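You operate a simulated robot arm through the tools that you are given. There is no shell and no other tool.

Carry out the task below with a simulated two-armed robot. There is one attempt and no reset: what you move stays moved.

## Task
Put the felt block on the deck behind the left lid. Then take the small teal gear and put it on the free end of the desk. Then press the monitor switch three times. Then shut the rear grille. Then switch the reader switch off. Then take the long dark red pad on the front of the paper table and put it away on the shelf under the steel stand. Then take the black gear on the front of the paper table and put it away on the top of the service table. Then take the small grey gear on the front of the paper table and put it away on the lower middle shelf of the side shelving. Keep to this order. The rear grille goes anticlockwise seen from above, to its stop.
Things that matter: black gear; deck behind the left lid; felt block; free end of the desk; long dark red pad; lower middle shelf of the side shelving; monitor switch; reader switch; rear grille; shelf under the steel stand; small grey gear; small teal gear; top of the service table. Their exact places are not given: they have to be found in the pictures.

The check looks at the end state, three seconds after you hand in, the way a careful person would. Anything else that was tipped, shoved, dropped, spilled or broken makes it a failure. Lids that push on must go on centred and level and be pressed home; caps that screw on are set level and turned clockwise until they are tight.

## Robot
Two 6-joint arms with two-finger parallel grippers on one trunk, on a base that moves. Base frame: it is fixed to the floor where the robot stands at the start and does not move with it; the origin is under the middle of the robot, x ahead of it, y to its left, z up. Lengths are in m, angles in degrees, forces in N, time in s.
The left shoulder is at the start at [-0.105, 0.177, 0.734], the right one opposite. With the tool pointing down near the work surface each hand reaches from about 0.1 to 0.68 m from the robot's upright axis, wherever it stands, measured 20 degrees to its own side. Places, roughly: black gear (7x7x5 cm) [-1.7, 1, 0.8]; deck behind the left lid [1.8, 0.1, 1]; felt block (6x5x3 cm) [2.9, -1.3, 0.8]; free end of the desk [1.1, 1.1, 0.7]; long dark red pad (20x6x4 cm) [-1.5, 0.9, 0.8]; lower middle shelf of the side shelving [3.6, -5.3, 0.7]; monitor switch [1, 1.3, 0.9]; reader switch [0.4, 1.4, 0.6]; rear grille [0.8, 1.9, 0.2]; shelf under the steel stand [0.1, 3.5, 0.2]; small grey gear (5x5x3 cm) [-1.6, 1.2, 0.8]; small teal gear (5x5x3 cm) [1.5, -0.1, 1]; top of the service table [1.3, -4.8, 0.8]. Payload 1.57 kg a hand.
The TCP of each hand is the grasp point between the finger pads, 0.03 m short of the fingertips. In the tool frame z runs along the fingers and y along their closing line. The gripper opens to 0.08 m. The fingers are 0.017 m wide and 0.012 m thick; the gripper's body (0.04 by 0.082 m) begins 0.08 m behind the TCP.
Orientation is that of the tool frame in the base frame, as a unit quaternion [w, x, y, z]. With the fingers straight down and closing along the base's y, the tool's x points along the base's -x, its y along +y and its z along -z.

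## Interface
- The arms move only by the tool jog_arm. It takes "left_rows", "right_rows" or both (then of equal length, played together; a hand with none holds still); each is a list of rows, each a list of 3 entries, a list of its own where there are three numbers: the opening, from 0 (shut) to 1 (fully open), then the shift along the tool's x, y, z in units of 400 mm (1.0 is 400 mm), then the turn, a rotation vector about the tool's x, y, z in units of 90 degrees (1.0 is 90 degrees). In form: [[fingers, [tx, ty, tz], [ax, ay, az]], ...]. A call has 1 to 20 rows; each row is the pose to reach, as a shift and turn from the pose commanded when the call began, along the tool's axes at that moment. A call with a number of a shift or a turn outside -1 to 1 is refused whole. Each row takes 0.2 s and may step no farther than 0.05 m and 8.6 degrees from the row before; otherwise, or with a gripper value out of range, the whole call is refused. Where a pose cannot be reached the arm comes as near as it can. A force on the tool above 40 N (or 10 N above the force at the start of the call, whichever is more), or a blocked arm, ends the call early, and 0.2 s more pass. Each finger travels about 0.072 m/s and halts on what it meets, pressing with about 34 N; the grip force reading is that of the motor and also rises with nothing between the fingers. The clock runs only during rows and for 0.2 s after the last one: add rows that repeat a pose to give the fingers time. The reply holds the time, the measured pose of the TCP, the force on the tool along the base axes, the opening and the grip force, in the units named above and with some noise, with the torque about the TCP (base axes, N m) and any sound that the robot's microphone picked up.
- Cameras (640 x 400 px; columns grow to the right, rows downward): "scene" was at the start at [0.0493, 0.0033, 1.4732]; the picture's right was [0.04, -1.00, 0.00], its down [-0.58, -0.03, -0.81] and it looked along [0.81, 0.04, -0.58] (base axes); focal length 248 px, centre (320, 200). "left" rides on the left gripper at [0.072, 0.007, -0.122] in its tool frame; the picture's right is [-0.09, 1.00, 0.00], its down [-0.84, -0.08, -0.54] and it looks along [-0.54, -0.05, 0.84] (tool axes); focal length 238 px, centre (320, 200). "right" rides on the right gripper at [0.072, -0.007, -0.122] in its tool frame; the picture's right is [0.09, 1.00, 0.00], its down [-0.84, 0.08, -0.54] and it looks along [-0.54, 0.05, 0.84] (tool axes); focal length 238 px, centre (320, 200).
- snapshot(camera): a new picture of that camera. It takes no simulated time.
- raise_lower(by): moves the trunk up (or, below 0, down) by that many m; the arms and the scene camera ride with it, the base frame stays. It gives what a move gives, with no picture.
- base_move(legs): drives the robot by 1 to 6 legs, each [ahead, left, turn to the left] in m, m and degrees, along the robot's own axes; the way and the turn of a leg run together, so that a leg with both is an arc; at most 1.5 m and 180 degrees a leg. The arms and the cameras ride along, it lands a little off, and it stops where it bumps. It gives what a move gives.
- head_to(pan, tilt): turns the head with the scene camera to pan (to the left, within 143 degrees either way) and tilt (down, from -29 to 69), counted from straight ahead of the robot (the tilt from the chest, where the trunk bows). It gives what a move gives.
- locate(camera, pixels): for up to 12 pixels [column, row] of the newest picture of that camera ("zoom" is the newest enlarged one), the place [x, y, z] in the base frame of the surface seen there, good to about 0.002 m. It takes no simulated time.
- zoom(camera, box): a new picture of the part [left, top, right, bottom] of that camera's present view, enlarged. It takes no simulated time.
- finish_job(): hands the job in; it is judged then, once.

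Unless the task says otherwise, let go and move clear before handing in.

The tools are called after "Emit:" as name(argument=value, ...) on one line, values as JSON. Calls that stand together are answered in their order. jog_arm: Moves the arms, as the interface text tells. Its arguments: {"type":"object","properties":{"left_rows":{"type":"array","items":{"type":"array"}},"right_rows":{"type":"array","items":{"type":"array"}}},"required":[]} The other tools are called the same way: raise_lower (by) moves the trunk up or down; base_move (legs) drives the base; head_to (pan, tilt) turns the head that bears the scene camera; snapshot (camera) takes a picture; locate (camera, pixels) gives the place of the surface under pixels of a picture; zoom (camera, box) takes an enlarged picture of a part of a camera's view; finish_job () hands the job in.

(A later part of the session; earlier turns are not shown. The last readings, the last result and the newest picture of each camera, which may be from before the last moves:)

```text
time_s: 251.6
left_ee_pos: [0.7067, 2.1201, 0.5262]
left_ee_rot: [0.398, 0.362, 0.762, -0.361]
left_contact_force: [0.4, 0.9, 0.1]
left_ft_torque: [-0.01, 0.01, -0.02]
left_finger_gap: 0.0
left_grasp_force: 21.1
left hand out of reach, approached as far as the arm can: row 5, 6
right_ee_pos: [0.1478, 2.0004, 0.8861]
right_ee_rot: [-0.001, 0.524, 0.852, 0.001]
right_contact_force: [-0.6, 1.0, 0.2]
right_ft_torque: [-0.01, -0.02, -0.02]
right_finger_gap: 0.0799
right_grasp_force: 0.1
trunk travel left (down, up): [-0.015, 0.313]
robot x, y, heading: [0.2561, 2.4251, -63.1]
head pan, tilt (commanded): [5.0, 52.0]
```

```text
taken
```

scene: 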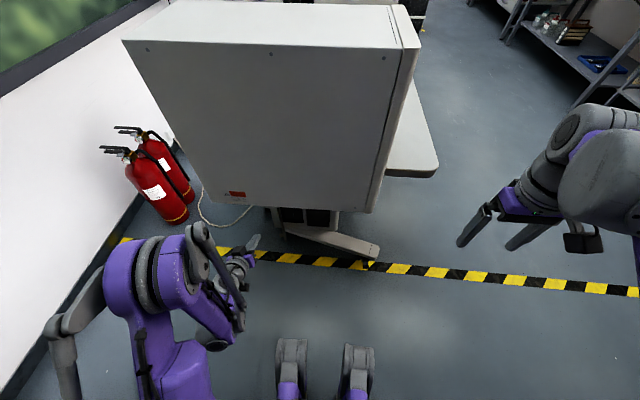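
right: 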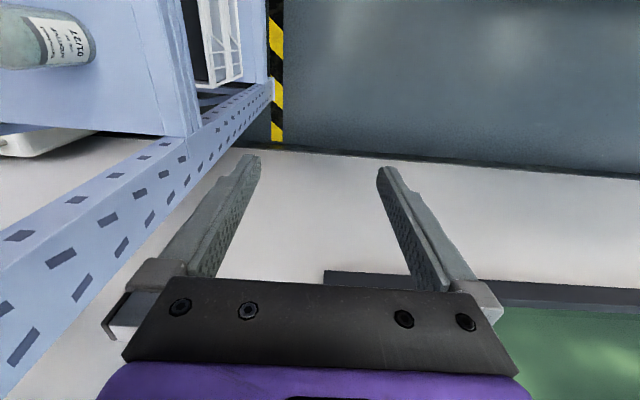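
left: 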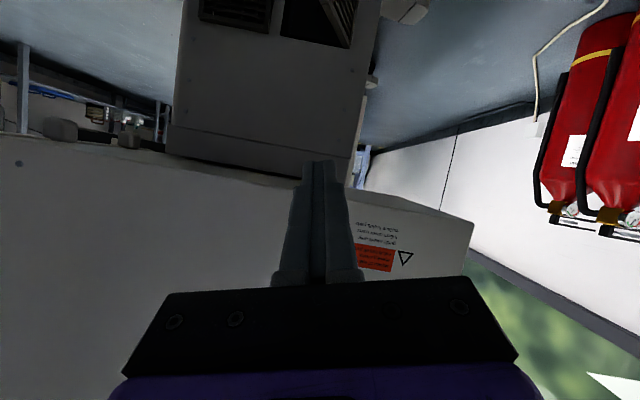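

The first step was a hair too long; I'll split it.

Emit:
jog_arm(left_rows=[[0, [0.005, 0.032, 0.06], [0, 0.035, 0]], [0, [0.01, 0.0635, 0.1185], [0, 0.07, 0]], [0, [0.063, 0.1335, 0.174], [0, 0.14, 0]], [0, [0.1438, 0.1838, 0.2143], [0, 0.2, 0]], [0, [0.238, 0.2253, 0.2605], [0, 0.2, 0]], [0, [0.3258, 0.2535, 0.3305], [0, 0.2, 0]], [0, [0.3805, 0.2743, 0.4123], [0, 0.2, 0]]])

Emit:
snapshot(camera="scene")

Emit:
snapshot(camera="left")

```text
time_s: 253.2
left_ee_pos: [0.7895, 2.0736, 0.2945]
left_ee_rot: [0.275, 0.413, 0.814, -0.301]
left_contact_force: [-0.3, -0.8, 1.2]
left_ft_torque: [0.02, 0.0, -0.02]
left_finger_gap: 0.0
left_grasp_force: 21.3
right_ee_pos: [0.147, 2.0008, 0.8864]
right_ee_rot: [0.001, 0.523, 0.852, 0.0]
right_contact_force: [0.2, -0.8, 0.0]
right_ft_torque: [0.0, -0.01, 0.01]
right_finger_gap: 0.0803
right_grasp_force: 0.0
trunk travel left (down, up): [-0.015, 0.313]
robot x, y, heading: [0.2515, 2.4252, -63.1]
head pan, tilt (commanded): [5.0, 52.0]
```

```text
taken
```

scene: 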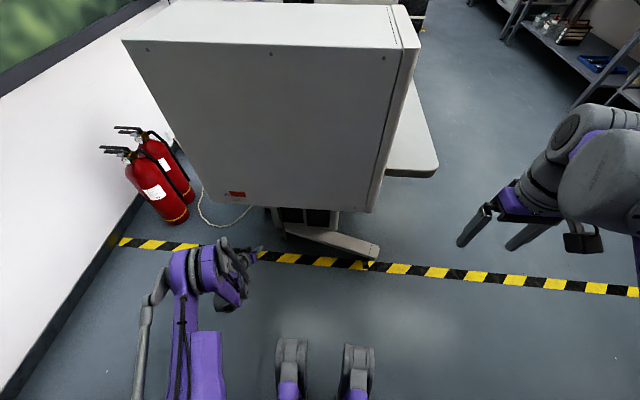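

```text
taken
```

left: 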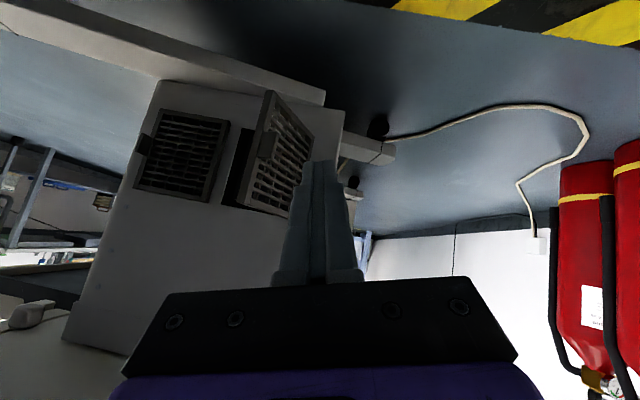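

Excellent view: the open panel with its slats is at (280,150), the closed neighbour at (183,155). I'll locate the panel's corners and the fingertip surroundings.

Emit:
locate(camera="left", pixels=[[272, 100], [335, 130], [288, 205], [242, 198], [280, 150], [268, 145], [310, 140], [190, 150], [145, 145], [225, 150], [245, 170], [320, 110]])

Emit:
zoom(camera="left", box=[120, 60, 420, 260])

```text
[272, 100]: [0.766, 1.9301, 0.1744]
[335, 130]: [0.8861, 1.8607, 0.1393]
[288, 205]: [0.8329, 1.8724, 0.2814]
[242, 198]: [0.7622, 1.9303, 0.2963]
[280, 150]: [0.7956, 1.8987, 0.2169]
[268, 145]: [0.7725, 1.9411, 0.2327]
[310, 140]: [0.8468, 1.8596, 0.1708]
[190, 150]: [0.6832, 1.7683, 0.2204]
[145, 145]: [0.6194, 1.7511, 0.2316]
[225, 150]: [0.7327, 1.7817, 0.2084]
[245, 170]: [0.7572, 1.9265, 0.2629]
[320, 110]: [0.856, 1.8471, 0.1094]
```

```text
2.00 times, centred on (270, 160) of left
```

zoom: 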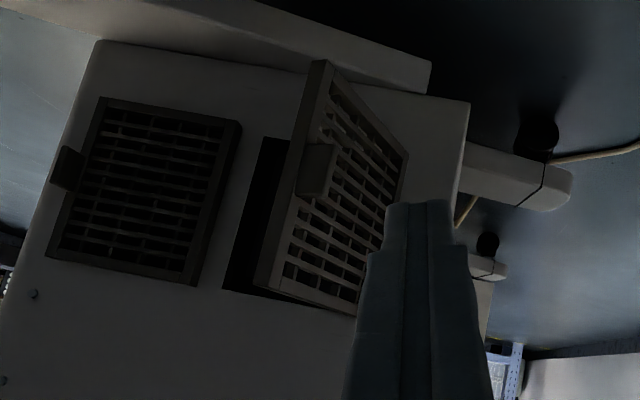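

The panel's free edge is at d=0.490, v=-1.916 (z 0.17–0.30), with a knob at z≈0.23. I'll move the closed fingertips forward to the left of its outer face, near the top.

Emit:
jog_arm(left_rows=[[0, [-0.0395, -0.0043, 0.0655], [0, 0, 0]], [0, [-0.0795, -0.0083, 0.133], [0, 0, 0]], [0, [-0.1265, -0.0238, 0.188], [0, 0, 0]], [0, [-0.1763, -0.039, 0.246], [0, 0, 0]], [0, [-0.1763, -0.039, 0.246], [0, 0, 0]]])

Emit:
snapshot(camera="left")

Emit:
zoom(camera="scene", box=[160, 170, 380, 330])

```text
time_s: 254.4
left_ee_pos: [0.8306, 1.9588, 0.2833]
left_ee_rot: [0.275, 0.412, 0.815, -0.3]
left_contact_force: [-0.2, -0.3, 0.4]
left_ft_torque: [-0.02, 0.01, -0.01]
left_finger_gap: 0.0001
left_grasp_force: 21.0
right_ee_pos: [0.147, 2.0001, 0.8864]
right_ee_rot: [-0.001, 0.524, 0.852, 0.0]
right_contact_force: [0.7, -0.3, 0.9]
right_ft_torque: [0.01, -0.02, -0.03]
right_finger_gap: 0.0798
right_grasp_force: 0.1
trunk travel left (down, up): [-0.015, 0.313]
robot x, y, heading: [0.2529, 2.4267, -63.2]
head pan, tilt (commanded): [5.0, 52.0]
```

```text
taken
```

left: 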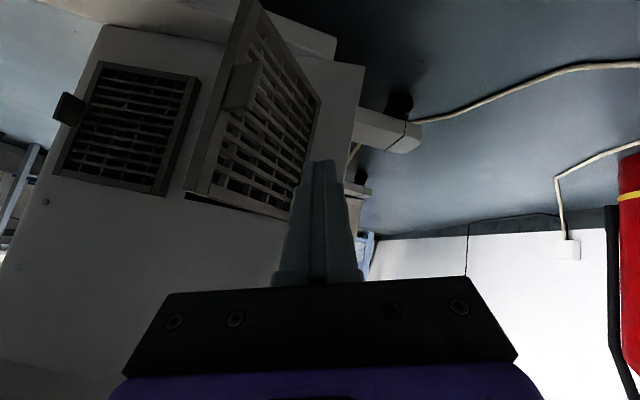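

```text
2.50 times, centred on (270, 250) of scene
```

zoom: 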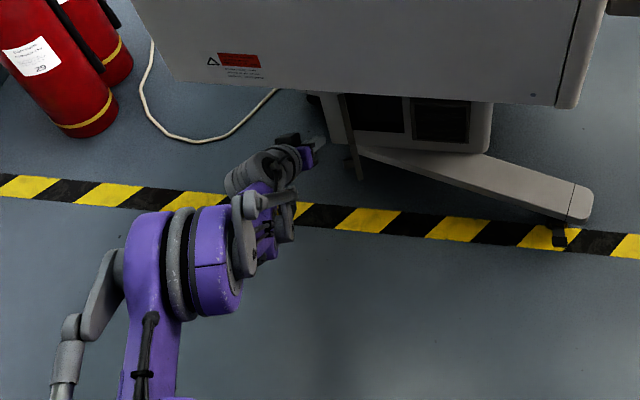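

The fingertips are beside the panel's outer face. I'll push it along its arc toward closed and watch the force.

Emit:
jog_arm(left_rows=[[0, [0.0168, -0.0805, 0.0143], [0, 0, 0]], [0, [0.02, -0.1243, 0.028], [0, 0, 0]], [0, [0.0168, -0.158, 0.0445], [0, 0, 0]], [0, [0.0075, -0.191, 0.0673], [0, 0, 0]], [0, [-0.0068, -0.219, 0.0933], [0, 0, 0]], [0, [-0.0255, -0.2423, 0.1223], [0, 0, 0]], [0, [-0.0475, -0.261, 0.152], [0, 0, 0]]])

Emit:
snapshot(camera="left")

Emit:
zoom(camera="scene", box=[160, 170, 380, 330])

```text
time_s: 256.0
left_ee_pos: [0.7659, 1.856, 0.2848]
left_ee_rot: [0.274, 0.413, 0.815, -0.301]
left_contact_force: [-0.2, 0.3, 0.1]
left_ft_torque: [0.03, 0.01, 0.02]
left_finger_gap: 0.0
left_grasp_force: 21.2
right_ee_pos: [0.1471, 2.0005, 0.8865]
right_ee_rot: [0.0, 0.524, 0.852, 0.0]
right_contact_force: [-0.3, 0.5, 0.5]
right_ft_torque: [0.01, 0.04, 0.04]
right_finger_gap: 0.0798
right_grasp_force: 0.1
trunk travel left (down, up): [-0.015, 0.313]
robot x, y, heading: [0.2534, 2.4257, -63.5]
head pan, tilt (commanded): [5.0, 52.0]
```

```text
taken
```

left: 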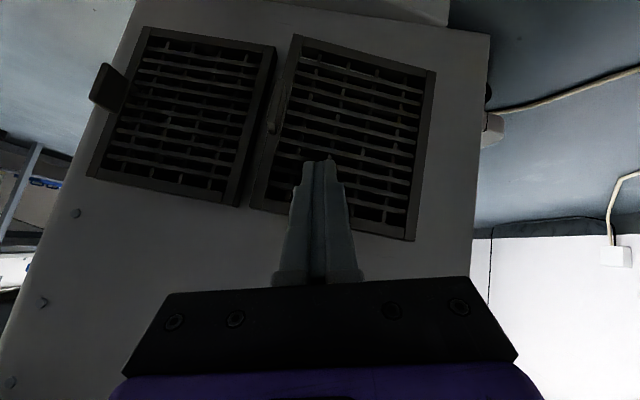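

```text
2.50 times, centred on (270, 250) of scene
```

zoom: 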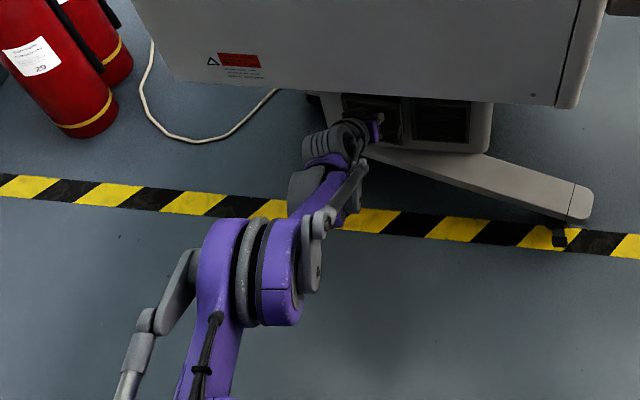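

The panel is almost shut in the hand view. I'll push the last centimetres in small steps near its free edge.

Emit:
jog_arm(left_rows=[[0, [-0.0047, -0.0248, 0.0147], [0, 0, 0]], [0, [-0.0093, -0.035, 0.0235], [0, 0, 0]], [0, [-0.016, -0.0353, 0.0308], [0, 0, 0]], [0, [-0.0213, -0.0357, 0.0363], [0, 0, 0]]])

Emit:
snapshot(camera="left")

```text
time_s: 257.0
left_ee_pos: [0.7581, 1.8392, 0.2832]
left_ee_rot: [0.272, 0.414, 0.815, -0.3]
left_contact_force: [-8.5, 17.9, 7.4]
left_ft_torque: [0.01, 0.16, -0.09]
left_finger_gap: 0.0
left_grasp_force: 21.2
right_ee_pos: [0.1467, 2.0014, 0.8868]
right_ee_rot: [0.001, 0.523, 0.853, -0.001]
right_contact_force: [-0.5, 0.2, 0.1]
right_ft_torque: [0.03, 0.0, 0.02]
right_finger_gap: 0.0801
right_grasp_force: 0.2
trunk travel left (down, up): [-0.015, 0.313]
robot x, y, heading: [0.2537, 2.4271, -63.1]
head pan, tilt (commanded): [5.0, 52.0]
stopped in row 4 (left hand): the force on the tool passed its limit at 45 N (the readings are from after the stop); the commanded pose is now the measured one
```

```text
taken
```

left: 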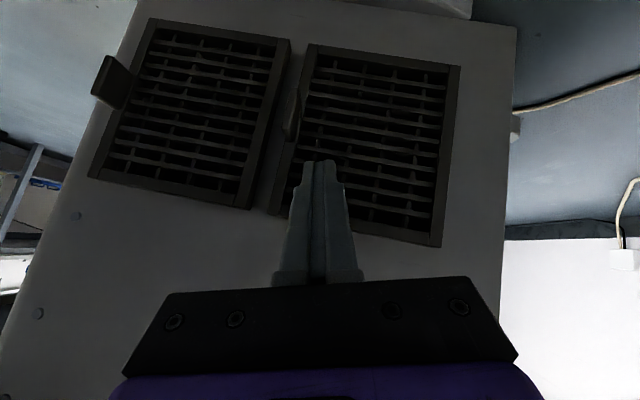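

The push hit a firm stop (45 N). I'll check that the panel lies in the same plane as its neighbour.

Emit:
locate(camera="left", pixels=[[313, 50], [456, 70], [436, 240], [278, 205], [440, 150], [300, 70], [155, 25], [285, 42], [245, 205], [95, 175], [280, 60], [270, 130]])

Emit:
zoom(camera="left", box=[80, 10, 480, 260])

```text
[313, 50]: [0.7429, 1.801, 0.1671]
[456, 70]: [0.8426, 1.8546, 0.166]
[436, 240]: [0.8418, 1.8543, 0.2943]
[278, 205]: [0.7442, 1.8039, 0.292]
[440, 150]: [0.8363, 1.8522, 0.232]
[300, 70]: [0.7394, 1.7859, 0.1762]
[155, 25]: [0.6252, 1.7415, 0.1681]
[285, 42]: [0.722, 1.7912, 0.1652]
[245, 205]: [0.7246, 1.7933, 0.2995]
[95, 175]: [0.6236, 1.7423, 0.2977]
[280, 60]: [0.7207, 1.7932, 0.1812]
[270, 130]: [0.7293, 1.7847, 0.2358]
```

```text
1.60 times, centred on (280, 135) of left
```

zoom: 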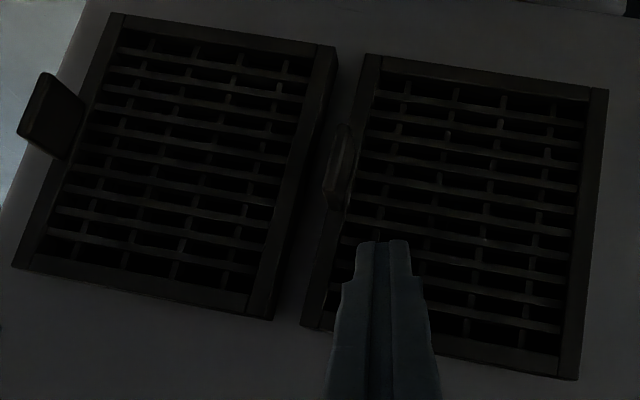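

The corners lie at v≈-1.811 like the neighbour's, so the grille is shut to its stop. I'll back the hand straight out.

Emit:
jog_arm(left_rows=[[0, [0.025, 0.0015, -0.027], [0, 0, 0]], [0, [0.0852, 0.0056, -0.0912], [0, 0, 0]], [0, [0.153, 0.01, -0.164], [0, 0, 0]], [0, [0.2215, 0.0146, -0.237], [0, 0, 0]], [0, [0.29, 0.019, -0.31], [0, 0, 0]], [0, [0.3408, 0.0225, -0.3647], [0, 0, 0]]])

Emit:
snapshot(camera="left")

Emit:
snapshot(camera="scene")

```text
time_s: 258.4
left_ee_pos: [0.6685, 2.018, 0.2838]
left_ee_rot: [0.272, 0.414, 0.815, -0.299]
left_contact_force: [-0.5, 0.8, -0.6]
left_ft_torque: [-0.01, -0.01, 0.0]
left_finger_gap: 0.0
left_grasp_force: 21.2
right_ee_pos: [0.1477, 2.001, 0.8866]
right_ee_rot: [0.0, 0.524, 0.852, 0.0]
right_contact_force: [0.5, 0.2, -0.1]
right_ft_torque: [-0.02, -0.03, 0.02]
right_finger_gap: 0.0801
right_grasp_force: 0.1
trunk travel left (down, up): [-0.015, 0.313]
robot x, y, heading: [0.2512, 2.4216, -63.2]
head pan, tilt (commanded): [5.0, 52.0]
```

```text
taken
```

left: 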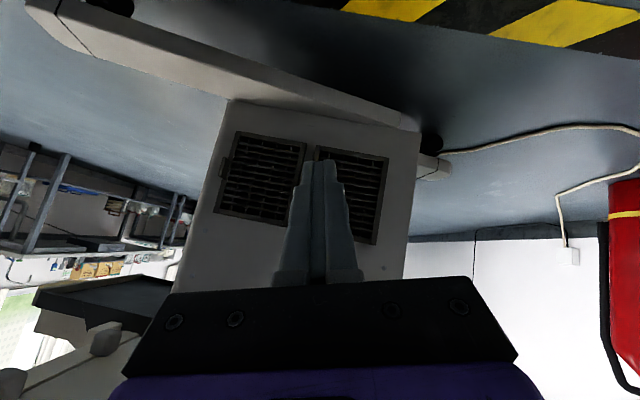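

```text
taken
```

scene: 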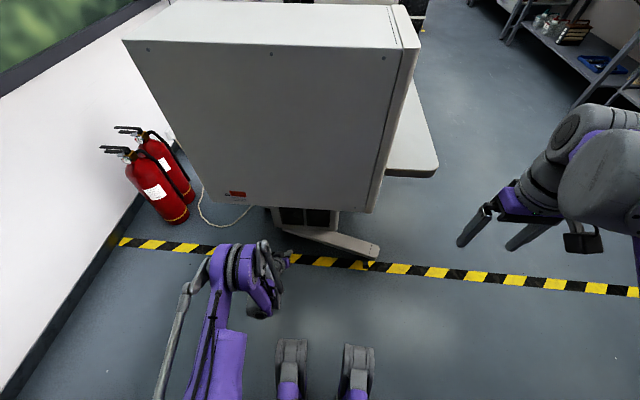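

Both grilles are flush. I'll back away from the tower, raise the trunk and lift the left hand for travel.

Emit:
base_move(legs=[[-0.25, 0, 0]])

Emit:
raise_lower(by=0.16)

Emit:
jog_arm(left_rows=[[0, [-0.07, -0.026, -0.067], [0, 0, 0]], [0, [-0.14, -0.053, -0.133], [0, 0, 0]], [0, [-0.21, -0.079, -0.2], [0, 0, 0]], [0, [-0.28, -0.105, -0.267], [0, 0, 0]], [0, [-0.35, -0.131, -0.333], [0, 0, 0]], [0, [-0.42, -0.158, -0.4], [0, 0, 0]], [0, [-0.49, -0.184, -0.467], [0, 0, 0]], [0, [-0.56, -0.21, -0.533], [0, 0, 0]]])

Emit:
snapshot(camera="scene")

```text
time_s: 260.2
left_ee_pos: [0.5573, 2.2394, 0.2842]
left_ee_rot: [0.273, 0.413, 0.816, -0.3]
left_contact_force: [-0.3, -0.4, -0.3]
left_ft_torque: [-0.02, -0.02, 0.01]
left_finger_gap: 0.0001
left_grasp_force: 21.1
right_ee_pos: [0.0363, 2.2208, 0.8863]
right_ee_rot: [0.0, 0.522, 0.853, 0.001]
right_contact_force: [-0.1, -0.1, 0.5]
right_ft_torque: [-0.05, 0.02, 0.0]
right_finger_gap: 0.0804
right_grasp_force: 0.1
trunk travel left (down, up): [-0.015, 0.313]
robot x, y, heading: [0.1397, 2.6476, -62.9]
head pan, tilt (commanded): [5.0, 52.0]
```

```text
time_s: 262.1
left_ee_pos: [0.5576, 2.2383, 0.4431]
left_ee_rot: [0.272, 0.413, 0.816, -0.3]
left_contact_force: [-1.2, -0.1, -0.6]
left_ft_torque: [0.01, 0.04, 0.02]
left_finger_gap: 0.0001
left_grasp_force: 21.2
right_ee_pos: [0.0366, 2.2203, 1.0462]
right_ee_rot: [0.0, 0.522, 0.853, 0.0]
right_contact_force: [-1.1, 0.3, 0.2]
right_ft_torque: [-0.01, -0.05, 0.0]
right_finger_gap: 0.08
right_grasp_force: 0.1
trunk travel left (down, up): [-0.175, 0.153]
robot x, y, heading: [0.1401, 2.6401, -63.0]
head pan, tilt (commanded): [5.0, 52.0]
```

```text
time_s: 263.9
left_ee_pos: [0.5594, 2.2361, 0.7637]
left_ee_rot: [0.273, 0.413, 0.816, -0.299]
left_contact_force: [0.4, 1.0, 0.5]
left_ft_torque: [0.01, 0.0, -0.01]
left_finger_gap: 0.0
left_grasp_force: 21.3
right_ee_pos: [0.0375, 2.2211, 1.0466]
right_ee_rot: [0.0, 0.522, 0.853, 0.0]
right_contact_force: [0.6, -0.3, 0.7]
right_ft_torque: [0.04, -0.02, 0.01]
right_finger_gap: 0.0798
right_grasp_force: 0.1
trunk travel left (down, up): [-0.175, 0.153]
robot x, y, heading: [0.1396, 2.6414, -62.8]
head pan, tilt (commanded): [5.0, 52.0]
```

```text
taken
```

scene: 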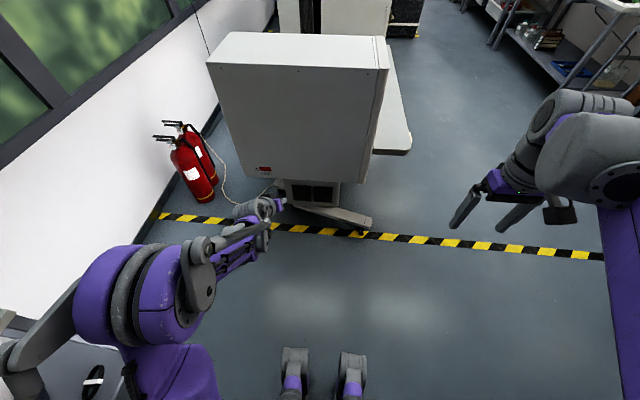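

With free space here, I'll try to restore the left wrist properly: align the tool with the forearm plane and tilt down exactly through it. First I measure the forearm line.

Emit:
zoom(camera="scene", box=[100, 170, 320, 340])

Emit:
locate(camera="zoom", pixels=[[385, 235], [415, 205], [440, 180], [460, 160], [360, 260], [400, 100], [440, 95], [480, 90], [350, 200], [500, 95]])

```text
2.35 times, centred on (210, 255) of scene
```

zoom: 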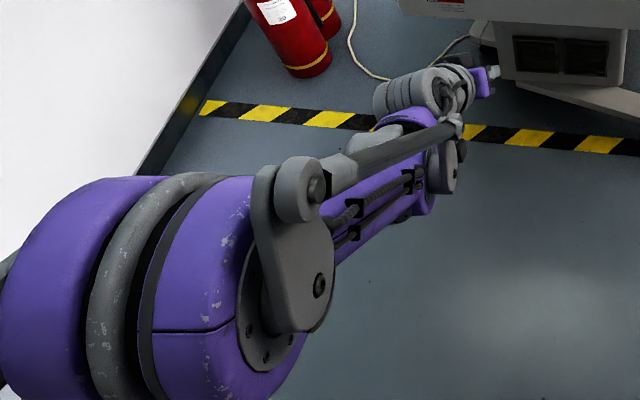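

```text
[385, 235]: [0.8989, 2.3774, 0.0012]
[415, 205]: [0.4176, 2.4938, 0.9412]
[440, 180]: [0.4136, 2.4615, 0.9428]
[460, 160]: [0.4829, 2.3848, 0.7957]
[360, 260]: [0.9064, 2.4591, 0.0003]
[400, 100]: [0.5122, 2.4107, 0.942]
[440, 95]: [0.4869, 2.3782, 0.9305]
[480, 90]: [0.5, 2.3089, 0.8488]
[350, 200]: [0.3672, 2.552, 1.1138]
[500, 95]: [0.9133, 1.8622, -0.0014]
```

Emit:
locate(camera="zoom", pixels=[[355, 165], [375, 158], [400, 148], [425, 138], [445, 130], [340, 235], [370, 215], [400, 195], [430, 130], [365, 240]])

```text
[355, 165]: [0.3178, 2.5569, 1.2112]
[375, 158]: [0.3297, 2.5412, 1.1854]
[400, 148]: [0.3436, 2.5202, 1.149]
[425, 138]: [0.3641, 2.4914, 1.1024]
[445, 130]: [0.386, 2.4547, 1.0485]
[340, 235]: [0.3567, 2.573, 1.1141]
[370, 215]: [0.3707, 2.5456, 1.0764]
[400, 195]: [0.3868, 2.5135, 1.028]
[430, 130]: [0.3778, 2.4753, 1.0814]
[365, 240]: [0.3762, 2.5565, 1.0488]
```

The forearm slopes 52.5° down with the arm plane at azimuth ≈-58.4°. I'll point the tool in that plane, 20° above the forearm line, with no roll.

Emit:
jog_arm(left_rows=[[0, [-0.034, 0.027, -0.006], [-0.04, -0.0437, 0.04]], [0, [-0.067, 0.054, -0.011], [-0.08, -0.0873, 0.08]], [0, [-0.101, 0.0805, -0.017], [-0.12, -0.131, 0.12]], [0, [-0.101, 0.0805, -0.017], [-0.12, -0.131, 0.12]]])

Emit:
zoom(camera="scene", box=[100, 170, 320, 340])

Emit:
locate(camera="zoom", pixels=[[355, 165], [375, 158], [400, 148], [425, 138], [445, 130], [340, 235], [370, 215], [400, 195]])

```text
time_s: 264.9
left_ee_pos: [0.6101, 2.239, 0.7881]
left_ee_rot: [0.393, 0.387, 0.784, -0.285]
left_contact_force: [-0.4, 0.6, 0.9]
left_ft_torque: [-0.01, 0.03, 0.02]
left_finger_gap: 0.0
left_grasp_force: 21.5
left hand out of reach, approached as far as the arm can: row 2, 3, 4
right_ee_pos: [0.0365, 2.2214, 1.0465]
right_ee_rot: [0.0, 0.522, 0.853, 0.0]
right_contact_force: [0.3, -0.6, -0.1]
right_ft_torque: [0.0, -0.03, 0.01]
right_finger_gap: 0.0799
right_grasp_force: 0.1
trunk travel left (down, up): [-0.175, 0.153]
robot x, y, heading: [0.1413, 2.6435, -62.9]
head pan, tilt (commanded): [5.0, 52.0]
```

```text
2.35 times, centred on (210, 255) of scene
```

zoom: 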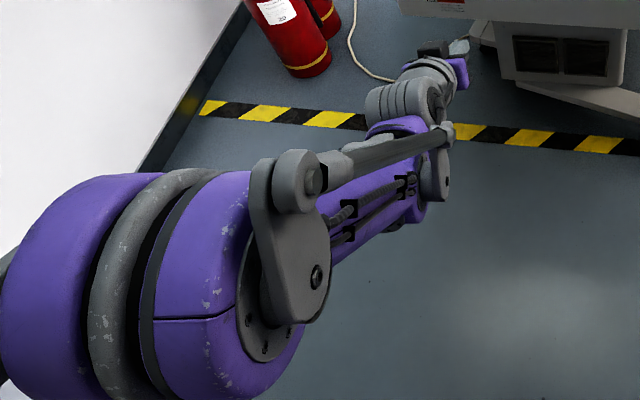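

```text
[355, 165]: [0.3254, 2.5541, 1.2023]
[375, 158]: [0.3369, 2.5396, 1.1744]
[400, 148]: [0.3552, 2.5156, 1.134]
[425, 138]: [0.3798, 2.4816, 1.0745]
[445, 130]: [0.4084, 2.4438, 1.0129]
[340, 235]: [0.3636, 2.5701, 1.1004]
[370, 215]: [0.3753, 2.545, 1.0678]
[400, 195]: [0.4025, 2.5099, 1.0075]
```

The left wrist's roll is still bounded, so I'll leave that arm as a pusher only. I'll tuck it in and drive back round to the front of the desk to look at the reader.

Emit:
jog_arm(left_rows=[[0, [-0.009, 0, -0.104], [0, 0, 0]], [0, [-0.018, -0.001, -0.208], [0, 0, 0]], [0, [-0.027, -0.002, -0.312], [0, 0, 0]], [0, [-0.036, -0.002, -0.415], [0, 0, 0]], [0, [-0.045, -0.003, -0.519], [0, 0, 0]], [0, [-0.054, -0.003, -0.623], [0, 0, 0]]])

Emit:
base_move(legs=[[0, 0, 45], [0, 0, 45]])

Emit:
base_move(legs=[[-0.6, 0, 0], [-0.5, 0, 0]])

```text
time_s: 266.3
left_ee_pos: [0.5185, 2.4176, 0.9378]
left_ee_rot: [0.393, 0.388, 0.783, -0.286]
left_contact_force: [1.1, -0.3, -0.7]
left_ft_torque: [0.01, 0.0, -0.01]
left_finger_gap: 0.0002
left_grasp_force: 21.3
right_ee_pos: [0.0367, 2.2198, 1.0464]
right_ee_rot: [0.0, 0.522, 0.853, 0.0]
right_contact_force: [1.1, 0.1, -0.2]
right_ft_torque: [-0.01, 0.01, 0.01]
right_finger_gap: 0.0801
right_grasp_force: 0.1
trunk travel left (down, up): [-0.175, 0.153]
robot x, y, heading: [0.1382, 2.6445, -62.7]
head pan, tilt (commanded): [5.0, 52.0]
```

```text
time_s: 268.9
left_ee_pos: [0.5964, 2.751, 0.9333]
left_ee_rot: [0.467, 0.065, 0.874, -0.118]
left_contact_force: [0.2, 0.4, 0.0]
left_ft_torque: [0.02, -0.02, 0.0]
left_finger_gap: 0.0
left_grasp_force: 21.4
right_ee_pos: [0.3876, 2.2741, 1.0446]
right_ee_rot: [-0.006, 0.165, 0.986, -0.001]
right_contact_force: [-0.1, -0.6, -0.5]
right_ft_torque: [0.01, -0.02, 0.0]
right_finger_gap: 0.08
right_grasp_force: 0.0
trunk travel left (down, up): [-0.175, 0.153]
robot x, y, heading: [0.1598, 2.6519, -18.8]
head pan, tilt (commanded): [5.0, 52.0]
stopped in leg 1: the robot was blocked; the commanded pose is now the measured one
```

```text
time_s: 269.6
left_ee_pos: [0.5948, 2.7476, 0.9355]
left_ee_rot: [0.469, 0.067, 0.873, -0.118]
left_contact_force: [0.1, -0.4, 0.2]
left_ft_torque: [0.0, 0.01, -0.03]
left_finger_gap: 0.0
left_grasp_force: 21.4
right_ee_pos: [0.3832, 2.2712, 1.0445]
right_ee_rot: [-0.004, 0.166, 0.986, -0.001]
right_contact_force: [1.0, -0.1, -0.3]
right_ft_torque: [-0.01, 0.0, 0.03]
right_finger_gap: 0.0798
right_grasp_force: 0.0
trunk travel left (down, up): [-0.175, 0.153]
robot x, y, heading: [0.1628, 2.6479, -19.2]
head pan, tilt (commanded): [5.0, 52.0]
stopped in leg 1: the robot was blocked; the commanded pose is now the measured one
```

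The turn was blocked: my rear left corner met the bench's right end. I'll move forward a little to free it and then look back to check the bench.

Emit:
base_move(legs=[[0.22, -0.05, 0]])

Emit:
head_to(pan=130, tilt=35)

Emit:
snapshot(camera="scene")

```text
time_s: 271.3
left_ee_pos: [0.7798, 2.631, 0.9388]
left_ee_rot: [0.472, 0.066, 0.871, -0.117]
left_contact_force: [0.6, -0.4, -0.2]
left_ft_torque: [0.01, -0.02, 0.02]
left_finger_gap: 0.0
left_grasp_force: 21.1
right_ee_pos: [0.5678, 2.1558, 1.0464]
right_ee_rot: [-0.001, 0.164, 0.986, 0.001]
right_contact_force: [1.2, -0.1, 0.8]
right_ft_torque: [0.0, 0.02, 0.02]
right_finger_gap: 0.08
right_grasp_force: 0.1
trunk travel left (down, up): [-0.175, 0.153]
robot x, y, heading: [0.3492, 2.5327, -18.8]
head pan, tilt (commanded): [5.0, 52.0]
```

```text
time_s: 273.4
left_ee_pos: [0.779, 2.6332, 0.9382]
left_ee_rot: [0.472, 0.065, 0.871, -0.117]
left_contact_force: [-0.5, 0.9, -0.3]
left_ft_torque: [0.01, -0.02, 0.0]
left_finger_gap: 0.0001
left_grasp_force: 21.4
right_ee_pos: [0.5687, 2.1566, 1.0471]
right_ee_rot: [0.0, 0.164, 0.986, 0.0]
right_contact_force: [0.1, -0.3, 0.2]
right_ft_torque: [-0.03, 0.0, 0.0]
right_finger_gap: 0.0801
right_grasp_force: 0.1
trunk travel left (down, up): [-0.175, 0.153]
robot x, y, heading: [0.3485, 2.5315, -18.6]
head pan, tilt (commanded): [130.0, 35.0]
```

```text
taken
```

scene: 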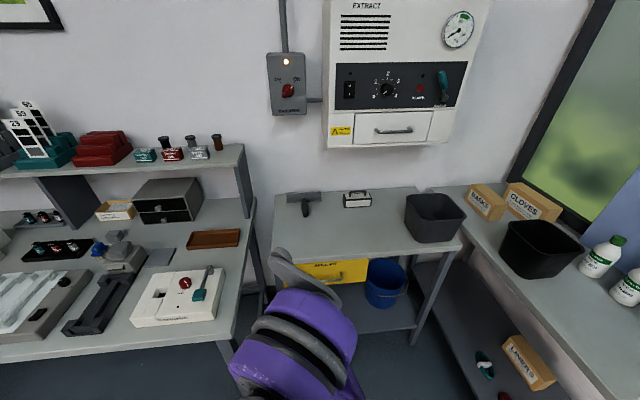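

The bench and its items look undisturbed. Now there's enough room: I'll turn left to face along the passage and reverse out.

Emit:
base_move(legs=[[0, 0, 46]])

Emit:
base_move(legs=[[-0.6, 0, 0], [-0.6, 0, 0]])

Emit:
head_to(pan=-35, tilt=35)

Emit:
snapshot(camera="scene")

```text
time_s: 275.9
left_ee_pos: [0.5776, 2.9108, 0.9378]
left_ee_rot: [0.481, -0.279, 0.828, 0.076]
left_contact_force: [-0.4, 0.2, -0.9]
left_ft_torque: [0.0, -0.03, -0.02]
left_finger_gap: 0.0001
left_grasp_force: 20.8
right_ee_pos: [0.7721, 2.4274, 1.046]
right_ee_rot: [-0.001, -0.233, 0.973, 0.0]
right_contact_force: [-0.1, -0.6, -0.2]
right_ft_torque: [0.0, 0.01, -0.02]
right_finger_gap: 0.0797
right_grasp_force: 0.0
trunk travel left (down, up): [-0.175, 0.153]
robot x, y, heading: [0.3486, 2.5301, 26.8]
head pan, tilt (commanded): [130.0, 35.0]
```

```text
time_s: 282.2
left_ee_pos: [-0.4939, 2.3671, 0.9382]
left_ee_rot: [0.481, -0.279, 0.828, 0.077]
left_contact_force: [0.5, 0.1, 0.1]
left_ft_torque: [-0.02, -0.04, 0.0]
left_finger_gap: 0.0001
left_grasp_force: 21.8
right_ee_pos: [-0.2995, 1.8844, 1.046]
right_ee_rot: [0.0, -0.232, 0.973, -0.001]
right_contact_force: [0.3, -1.1, 0.6]
right_ft_torque: [0.02, 0.0, 0.03]
right_finger_gap: 0.0797
right_grasp_force: 0.1
trunk travel left (down, up): [-0.175, 0.153]
robot x, y, heading: [-0.7217, 1.988, 27.0]
head pan, tilt (commanded): [130.0, 35.0]
```

```text
time_s: 284.8
left_ee_pos: [-0.4936, 2.3681, 0.9387]
left_ee_rot: [0.48, -0.279, 0.828, 0.076]
left_contact_force: [-0.2, 0.2, 0.4]
left_ft_torque: [0.02, -0.02, 0.02]
left_finger_gap: 0.0
left_grasp_force: 21.1
right_ee_pos: [-0.2995, 1.8839, 1.0456]
right_ee_rot: [-0.001, -0.232, 0.973, 0.0]
right_contact_force: [0.0, -0.5, -0.4]
right_ft_torque: [0.06, 0.01, 0.03]
right_finger_gap: 0.08
right_grasp_force: 0.0
trunk travel left (down, up): [-0.175, 0.153]
robot x, y, heading: [-0.7208, 1.9895, 26.9]
head pan, tilt (commanded): [-35.0, 35.0]
```

```text
taken
```

scene: 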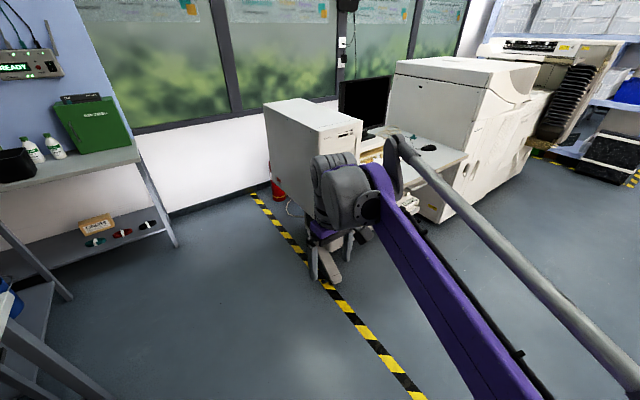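

I'll strafe right 1.0 m to face the reader under the desk's front.

Emit:
base_move(legs=[[0, -0.55, 0], [0, -0.45, 0]])

Emit:
head_to(pan=0, tilt=40)

Emit:
snapshot(camera="scene")

Emit:
zoom(camera="scene", box=[220, 130, 440, 290])

```text
time_s: 294.2
left_ee_pos: [-0.0378, 1.4733, 0.9393]
left_ee_rot: [0.48, -0.28, 0.828, 0.076]
left_contact_force: [0.5, 0.3, -0.7]
left_ft_torque: [0.0, 0.01, 0.01]
left_finger_gap: 0.0002
left_grasp_force: 21.4
right_ee_pos: [0.1578, 0.991, 1.0468]
right_ee_rot: [-0.002, -0.234, 0.972, 0.0]
right_contact_force: [-0.5, -0.6, -0.5]
right_ft_torque: [-0.01, -0.01, -0.03]
right_finger_gap: 0.0801
right_grasp_force: 0.1
trunk travel left (down, up): [-0.175, 0.153]
robot x, y, heading: [-0.2618, 1.0956, 26.8]
head pan, tilt (commanded): [-35.0, 35.0]
```

```text
time_s: 295.2
left_ee_pos: [-0.0378, 1.4748, 0.9384]
left_ee_rot: [0.48, -0.28, 0.828, 0.077]
left_contact_force: [0.2, -0.6, -0.3]
left_ft_torque: [-0.01, 0.0, 0.01]
left_finger_gap: 0.0001
left_grasp_force: 21.3
right_ee_pos: [0.1567, 0.9908, 1.0472]
right_ee_rot: [-0.001, -0.233, 0.973, 0.0]
right_contact_force: [-0.1, -0.3, -0.1]
right_ft_torque: [0.02, -0.01, -0.01]
right_finger_gap: 0.0799
right_grasp_force: 0.1
trunk travel left (down, up): [-0.175, 0.153]
robot x, y, heading: [-0.2635, 1.0963, 27.0]
head pan, tilt (commanded): [0.0, 40.0]
```

```text
taken
```

scene: 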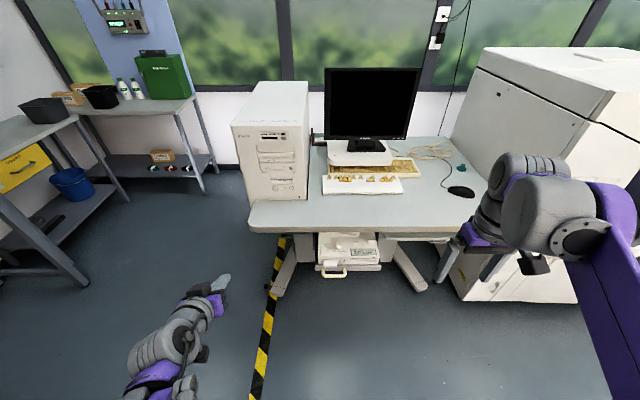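

```text
2.50 times, centred on (330, 210) of scene
```

zoom: 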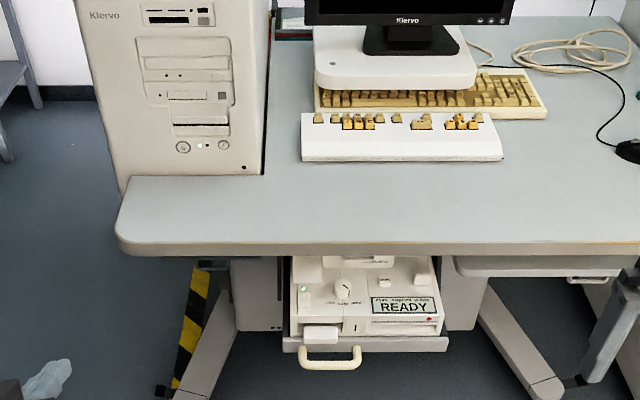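

The reader with READY display is at (350,245), on a pull-out tray under the desk. I'll zoom in for its switch.

Emit:
zoom(camera="scene", box=[310, 228, 400, 285])

Emit:
locate(camera="zoom", pixels=[[100, 110], [200, 130], [340, 100], [240, 230], [100, 225], [400, 170], [150, 330], [60, 180], [240, 280], [320, 235], [100, 60], [500, 200]])

```text
7.02 times, centred on (355, 256) of scene
```

zoom: 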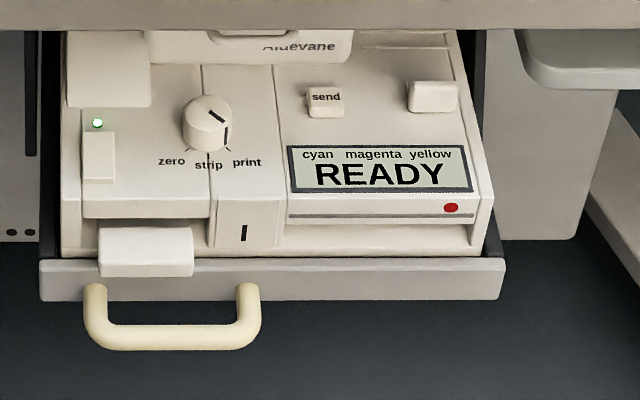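

```text
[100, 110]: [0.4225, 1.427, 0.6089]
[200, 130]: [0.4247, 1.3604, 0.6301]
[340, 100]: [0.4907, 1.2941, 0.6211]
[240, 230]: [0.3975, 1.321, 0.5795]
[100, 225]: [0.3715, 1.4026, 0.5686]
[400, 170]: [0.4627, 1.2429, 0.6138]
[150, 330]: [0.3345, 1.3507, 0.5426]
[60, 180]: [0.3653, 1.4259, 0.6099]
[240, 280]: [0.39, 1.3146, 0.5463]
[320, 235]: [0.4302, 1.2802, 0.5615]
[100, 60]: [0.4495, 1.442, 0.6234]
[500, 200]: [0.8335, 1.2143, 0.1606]
```

There's a white rocker at zoom (97,155) below a lit green LED, around (0.4,1.42,0.61): that matches the reader switch. I'll zoom further.

Emit:
zoom(camera="scene", box=[316, 240, 340, 260])

Emit:
locate(camera="zoom", pixels=[[200, 200], [200, 120], [210, 260], [150, 200], [270, 200], [200, 90], [205, 160], [205, 230], [320, 220], [100, 230]])

```text
16.00 times, centred on (328, 250) of scene
```

zoom: 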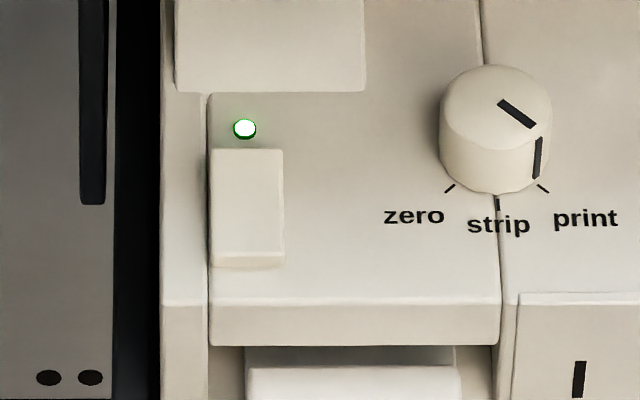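

```text
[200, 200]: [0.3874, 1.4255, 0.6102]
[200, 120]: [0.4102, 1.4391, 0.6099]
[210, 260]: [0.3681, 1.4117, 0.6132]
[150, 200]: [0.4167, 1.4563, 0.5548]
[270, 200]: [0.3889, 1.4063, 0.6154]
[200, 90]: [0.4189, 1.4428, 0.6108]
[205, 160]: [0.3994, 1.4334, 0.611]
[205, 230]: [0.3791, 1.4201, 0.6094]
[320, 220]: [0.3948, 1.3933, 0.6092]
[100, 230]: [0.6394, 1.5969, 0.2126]
```

Emit:
locate(camera="zoom", pixels=[[247, 155], [247, 170], [247, 190], [247, 210], [247, 230], [247, 245], [247, 252], [247, 262], [218, 200], [278, 200], [247, 290], [310, 260]])

```text
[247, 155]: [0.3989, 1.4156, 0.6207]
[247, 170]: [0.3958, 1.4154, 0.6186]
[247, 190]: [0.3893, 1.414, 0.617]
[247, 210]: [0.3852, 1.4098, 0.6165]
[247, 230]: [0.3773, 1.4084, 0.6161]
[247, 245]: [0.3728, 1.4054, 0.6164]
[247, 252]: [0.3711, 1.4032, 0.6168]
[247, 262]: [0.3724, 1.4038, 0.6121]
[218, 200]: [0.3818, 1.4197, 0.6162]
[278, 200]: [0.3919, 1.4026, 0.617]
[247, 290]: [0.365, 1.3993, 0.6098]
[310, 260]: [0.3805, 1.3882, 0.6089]
```

The rocker's far end is raised (z 0.621) and its near end low (0.616), so it's on; pressing the far end at about (0.398,1.416) turns it off. I'll position the base so the right hand comes over it.

Emit:
base_move(legs=[[0, 0.185, 0], [0.25, 0, 0]])

Emit:
snapshot(camera="right")

Emit:
snapshot(camera="scene")

```text
time_s: 298.9
left_ee_pos: [0.1004, 1.7547, 0.9391]
left_ee_rot: [0.48, -0.28, 0.828, 0.076]
left_contact_force: [0.6, -0.3, 0.5]
left_ft_torque: [-0.01, -0.02, -0.03]
left_finger_gap: 0.0
left_grasp_force: 21.2
right_ee_pos: [0.2957, 1.2719, 1.0453]
right_ee_rot: [-0.001, -0.234, 0.972, 0.0]
right_contact_force: [0.5, -0.8, 0.3]
right_ft_torque: [-0.03, -0.01, -0.06]
right_finger_gap: 0.0798
right_grasp_force: 0.0
trunk travel left (down, up): [-0.175, 0.153]
robot x, y, heading: [-0.1258, 1.3753, 27.1]
head pan, tilt (commanded): [0.0, 40.0]
```

```text
taken
```

right: 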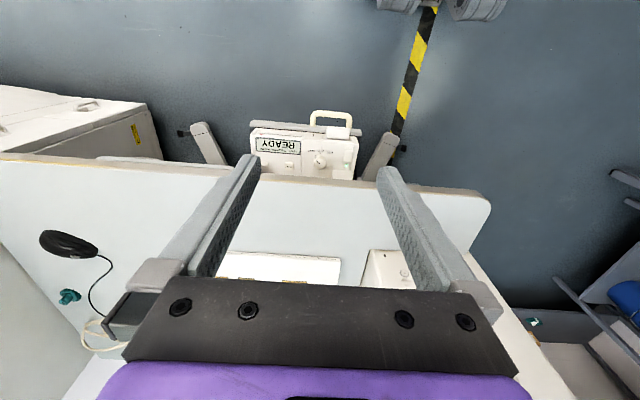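

```text
taken
```

scene: 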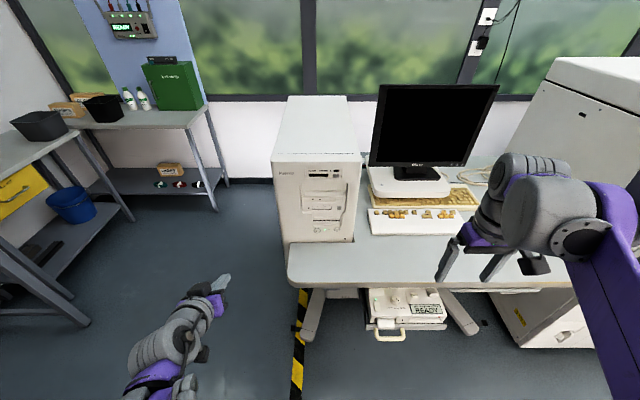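

I'll close the right fingers, tilt the hand 20° forward and bring it to about 4 cm above the rocker's far end, clear of the desk edge.

Emit:
jog_arm(right_rows=[[0, [-0.05, 0.075, 0.075], [0, -0.075, 0]], [0, [-0.1125, 0.15, 0.15], [0, -0.15, 0]], [0, [-0.165, 0.205, 0.2375], [0, -0.222, 0]], [0, [-0.165, 0.205, 0.3625], [0, -0.222, 0]], [0, [-0.2, 0.205, 0.475], [0, -0.222, 0]], [0, [-0.225, 0.205, 0.5875], [0, -0.222, 0]], [0, [-0.25, 0.205, 0.7], [0, -0.222, 0]], [0, [-0.265, 0.205, 0.8125], [0, -0.222, 0]], [0, [-0.3, 0.205, 0.8625], [0, -0.222, 0]], [0, [-0.376, 0.205, 0.8875], [0, -0.222, 0]], [0, [-0.376, 0.205, 0.8875], [0, -0.222, 0]]])

Emit:
snapshot(camera="right")

Emit:
zoom(camera="scene", box=[320, 240, 480, 350])

```text
time_s: 301.3
left_ee_pos: [0.099, 1.7543, 0.9393]
left_ee_rot: [0.481, -0.28, 0.828, 0.076]
left_contact_force: [0.0, -0.2, -0.1]
left_ft_torque: [0.0, 0.0, 0.01]
left_finger_gap: 0.0003
left_grasp_force: 21.2
right_ee_pos: [0.3928, 1.4124, 0.6914]
right_ee_rot: [0.169, -0.23, 0.958, 0.04]
right_contact_force: [-0.4, 0.4, -0.6]
right_ft_torque: [0.01, -0.02, 0.0]
right_finger_gap: 0.0
right_grasp_force: 22.0
trunk travel left (down, up): [-0.175, 0.153]
robot x, y, heading: [-0.1312, 1.3771, 27.3]
head pan, tilt (commanded): [0.0, 40.0]
```

```text
taken
```

right: 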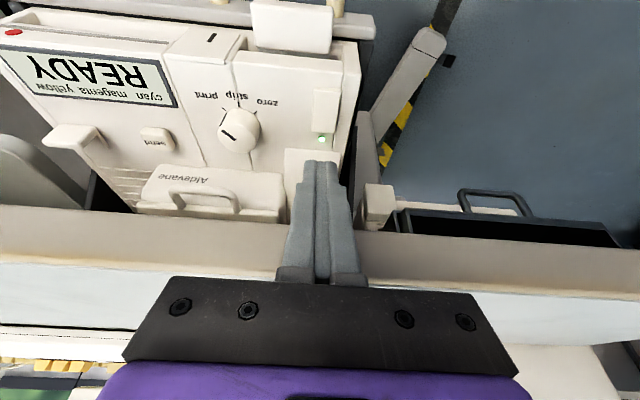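

```text
3.64 times, centred on (400, 295) of scene
```

zoom: 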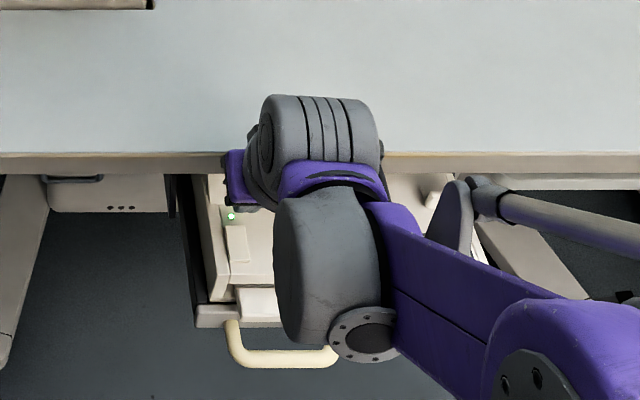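

The right camera shows the rocker at (325,110) with the green LED at (323,139). I'll locate its ends from here.

Emit:
locate(camera="right", pixels=[[325, 128], [325, 124], [325, 115], [325, 105], [325, 93], [316, 110], [337, 110], [323, 139], [345, 120], [300, 120]])

Emit:
zoom(camera="right", box=[260, 60, 400, 180])

```text
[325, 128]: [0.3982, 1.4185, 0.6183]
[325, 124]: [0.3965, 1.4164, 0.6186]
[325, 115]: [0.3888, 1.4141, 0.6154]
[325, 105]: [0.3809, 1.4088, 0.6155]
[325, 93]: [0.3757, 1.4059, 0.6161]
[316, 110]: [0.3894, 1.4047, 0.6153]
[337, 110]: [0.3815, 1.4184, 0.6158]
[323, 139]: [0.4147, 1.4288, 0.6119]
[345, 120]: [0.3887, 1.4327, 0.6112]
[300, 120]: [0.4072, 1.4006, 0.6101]
```

```text
3.33 times, centred on (330, 120) of right
```

zoom: 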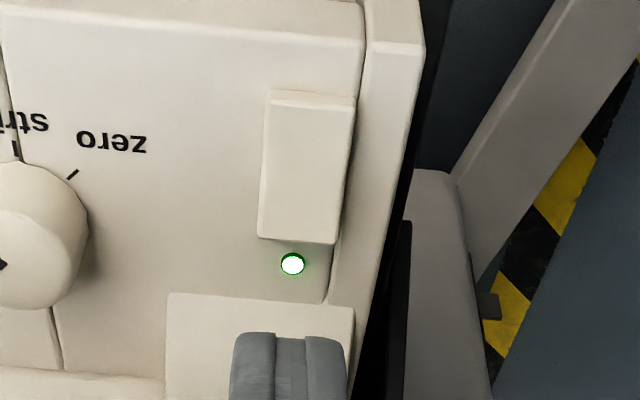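

The switch's centre is at v≈-1.626, far end at d≈-0.068; the hand is aligned within 3 mm. I'll press straight down on the far end.

Emit:
jog_arm(right_rows=[[0, [0.0257, 0.006, 0.0705], [0, 0, 0]], [0, [0.0325, 0.006, 0.0893], [0, 0, 0]], [0, [0.0368, 0.006, 0.101], [0, 0, 0]], [0, [0.0393, 0.006, 0.1081], [0, 0, 0]], [0, [0.0419, 0.006, 0.1152], [0, 0, 0]]])

Emit:
snapshot(camera="right")

```text
time_s: 302.4
left_ee_pos: [0.099, 1.7545, 0.9394]
left_ee_rot: [0.48, -0.28, 0.828, 0.076]
left_contact_force: [-0.1, 0.2, 0.2]
left_ft_torque: [0.0, -0.02, 0.05]
left_finger_gap: 0.0
left_grasp_force: 21.3
right_ee_pos: [0.3914, 1.4153, 0.6488]
right_ee_rot: [0.173, -0.23, 0.957, 0.041]
right_contact_force: [-6.5, -2.1, 30.2]
right_ft_torque: [-0.05, 0.13, -0.02]
right_finger_gap: 0.0
right_grasp_force: 21.6
trunk travel left (down, up): [-0.175, 0.153]
robot x, y, heading: [-0.126, 1.375, 26.9]
head pan, tilt (commanded): [0.0, 40.0]
stopped in row 5 (right hand): the force on the tool passed its limit at 49 N (the readings are from after the stop); the commanded pose is now the measured one
```

```text
taken
```

right: 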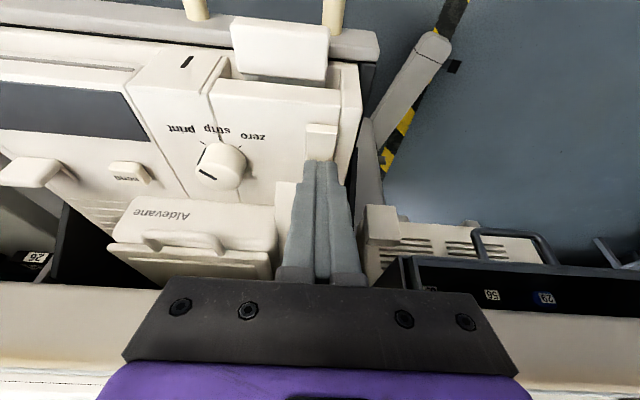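

The READY display has gone dark, so the reader seems off. I'll release upward and check the rocker and LED.

Emit:
jog_arm(right_rows=[[0, [-0.01, 0, -0.03], [0, 0, 0]], [0, [-0.03, 0, -0.09], [0, 0, 0]], [0, [-0.03, 0, -0.15], [0, 0, 0]]])

Emit:
snapshot(camera="right")

Emit:
zoom(camera="right", box=[260, 60, 400, 180])

```text
time_s: 303.2
left_ee_pos: [0.0996, 1.7543, 0.9381]
left_ee_rot: [0.48, -0.279, 0.828, 0.076]
left_contact_force: [0.2, 0.2, -0.2]
left_ft_torque: [0.02, 0.0, 0.03]
left_finger_gap: 0.0
left_grasp_force: 21.2
right_ee_pos: [0.383, 1.4107, 0.7065]
right_ee_rot: [0.171, -0.23, 0.957, 0.04]
right_contact_force: [0.3, -0.1, 0.8]
right_ft_torque: [0.03, 0.0, -0.02]
right_finger_gap: 0.0
right_grasp_force: 20.8
trunk travel left (down, up): [-0.175, 0.153]
robot x, y, heading: [-0.1305, 1.3794, 26.7]
head pan, tilt (commanded): [0.0, 40.0]
```

```text
taken
```

right: 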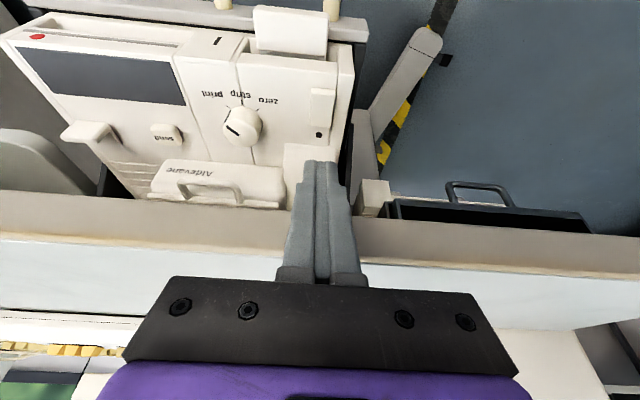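

```text
3.33 times, centred on (330, 120) of right
```

zoom: 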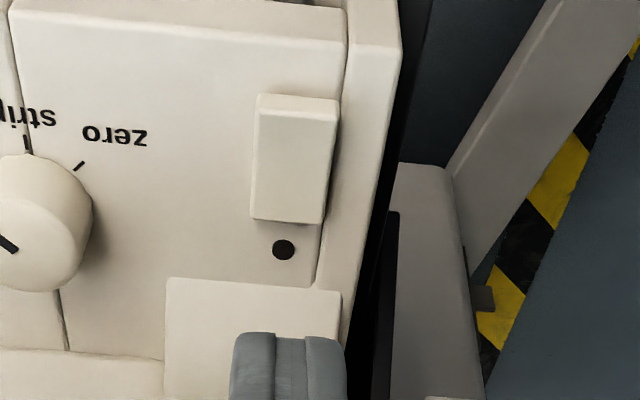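

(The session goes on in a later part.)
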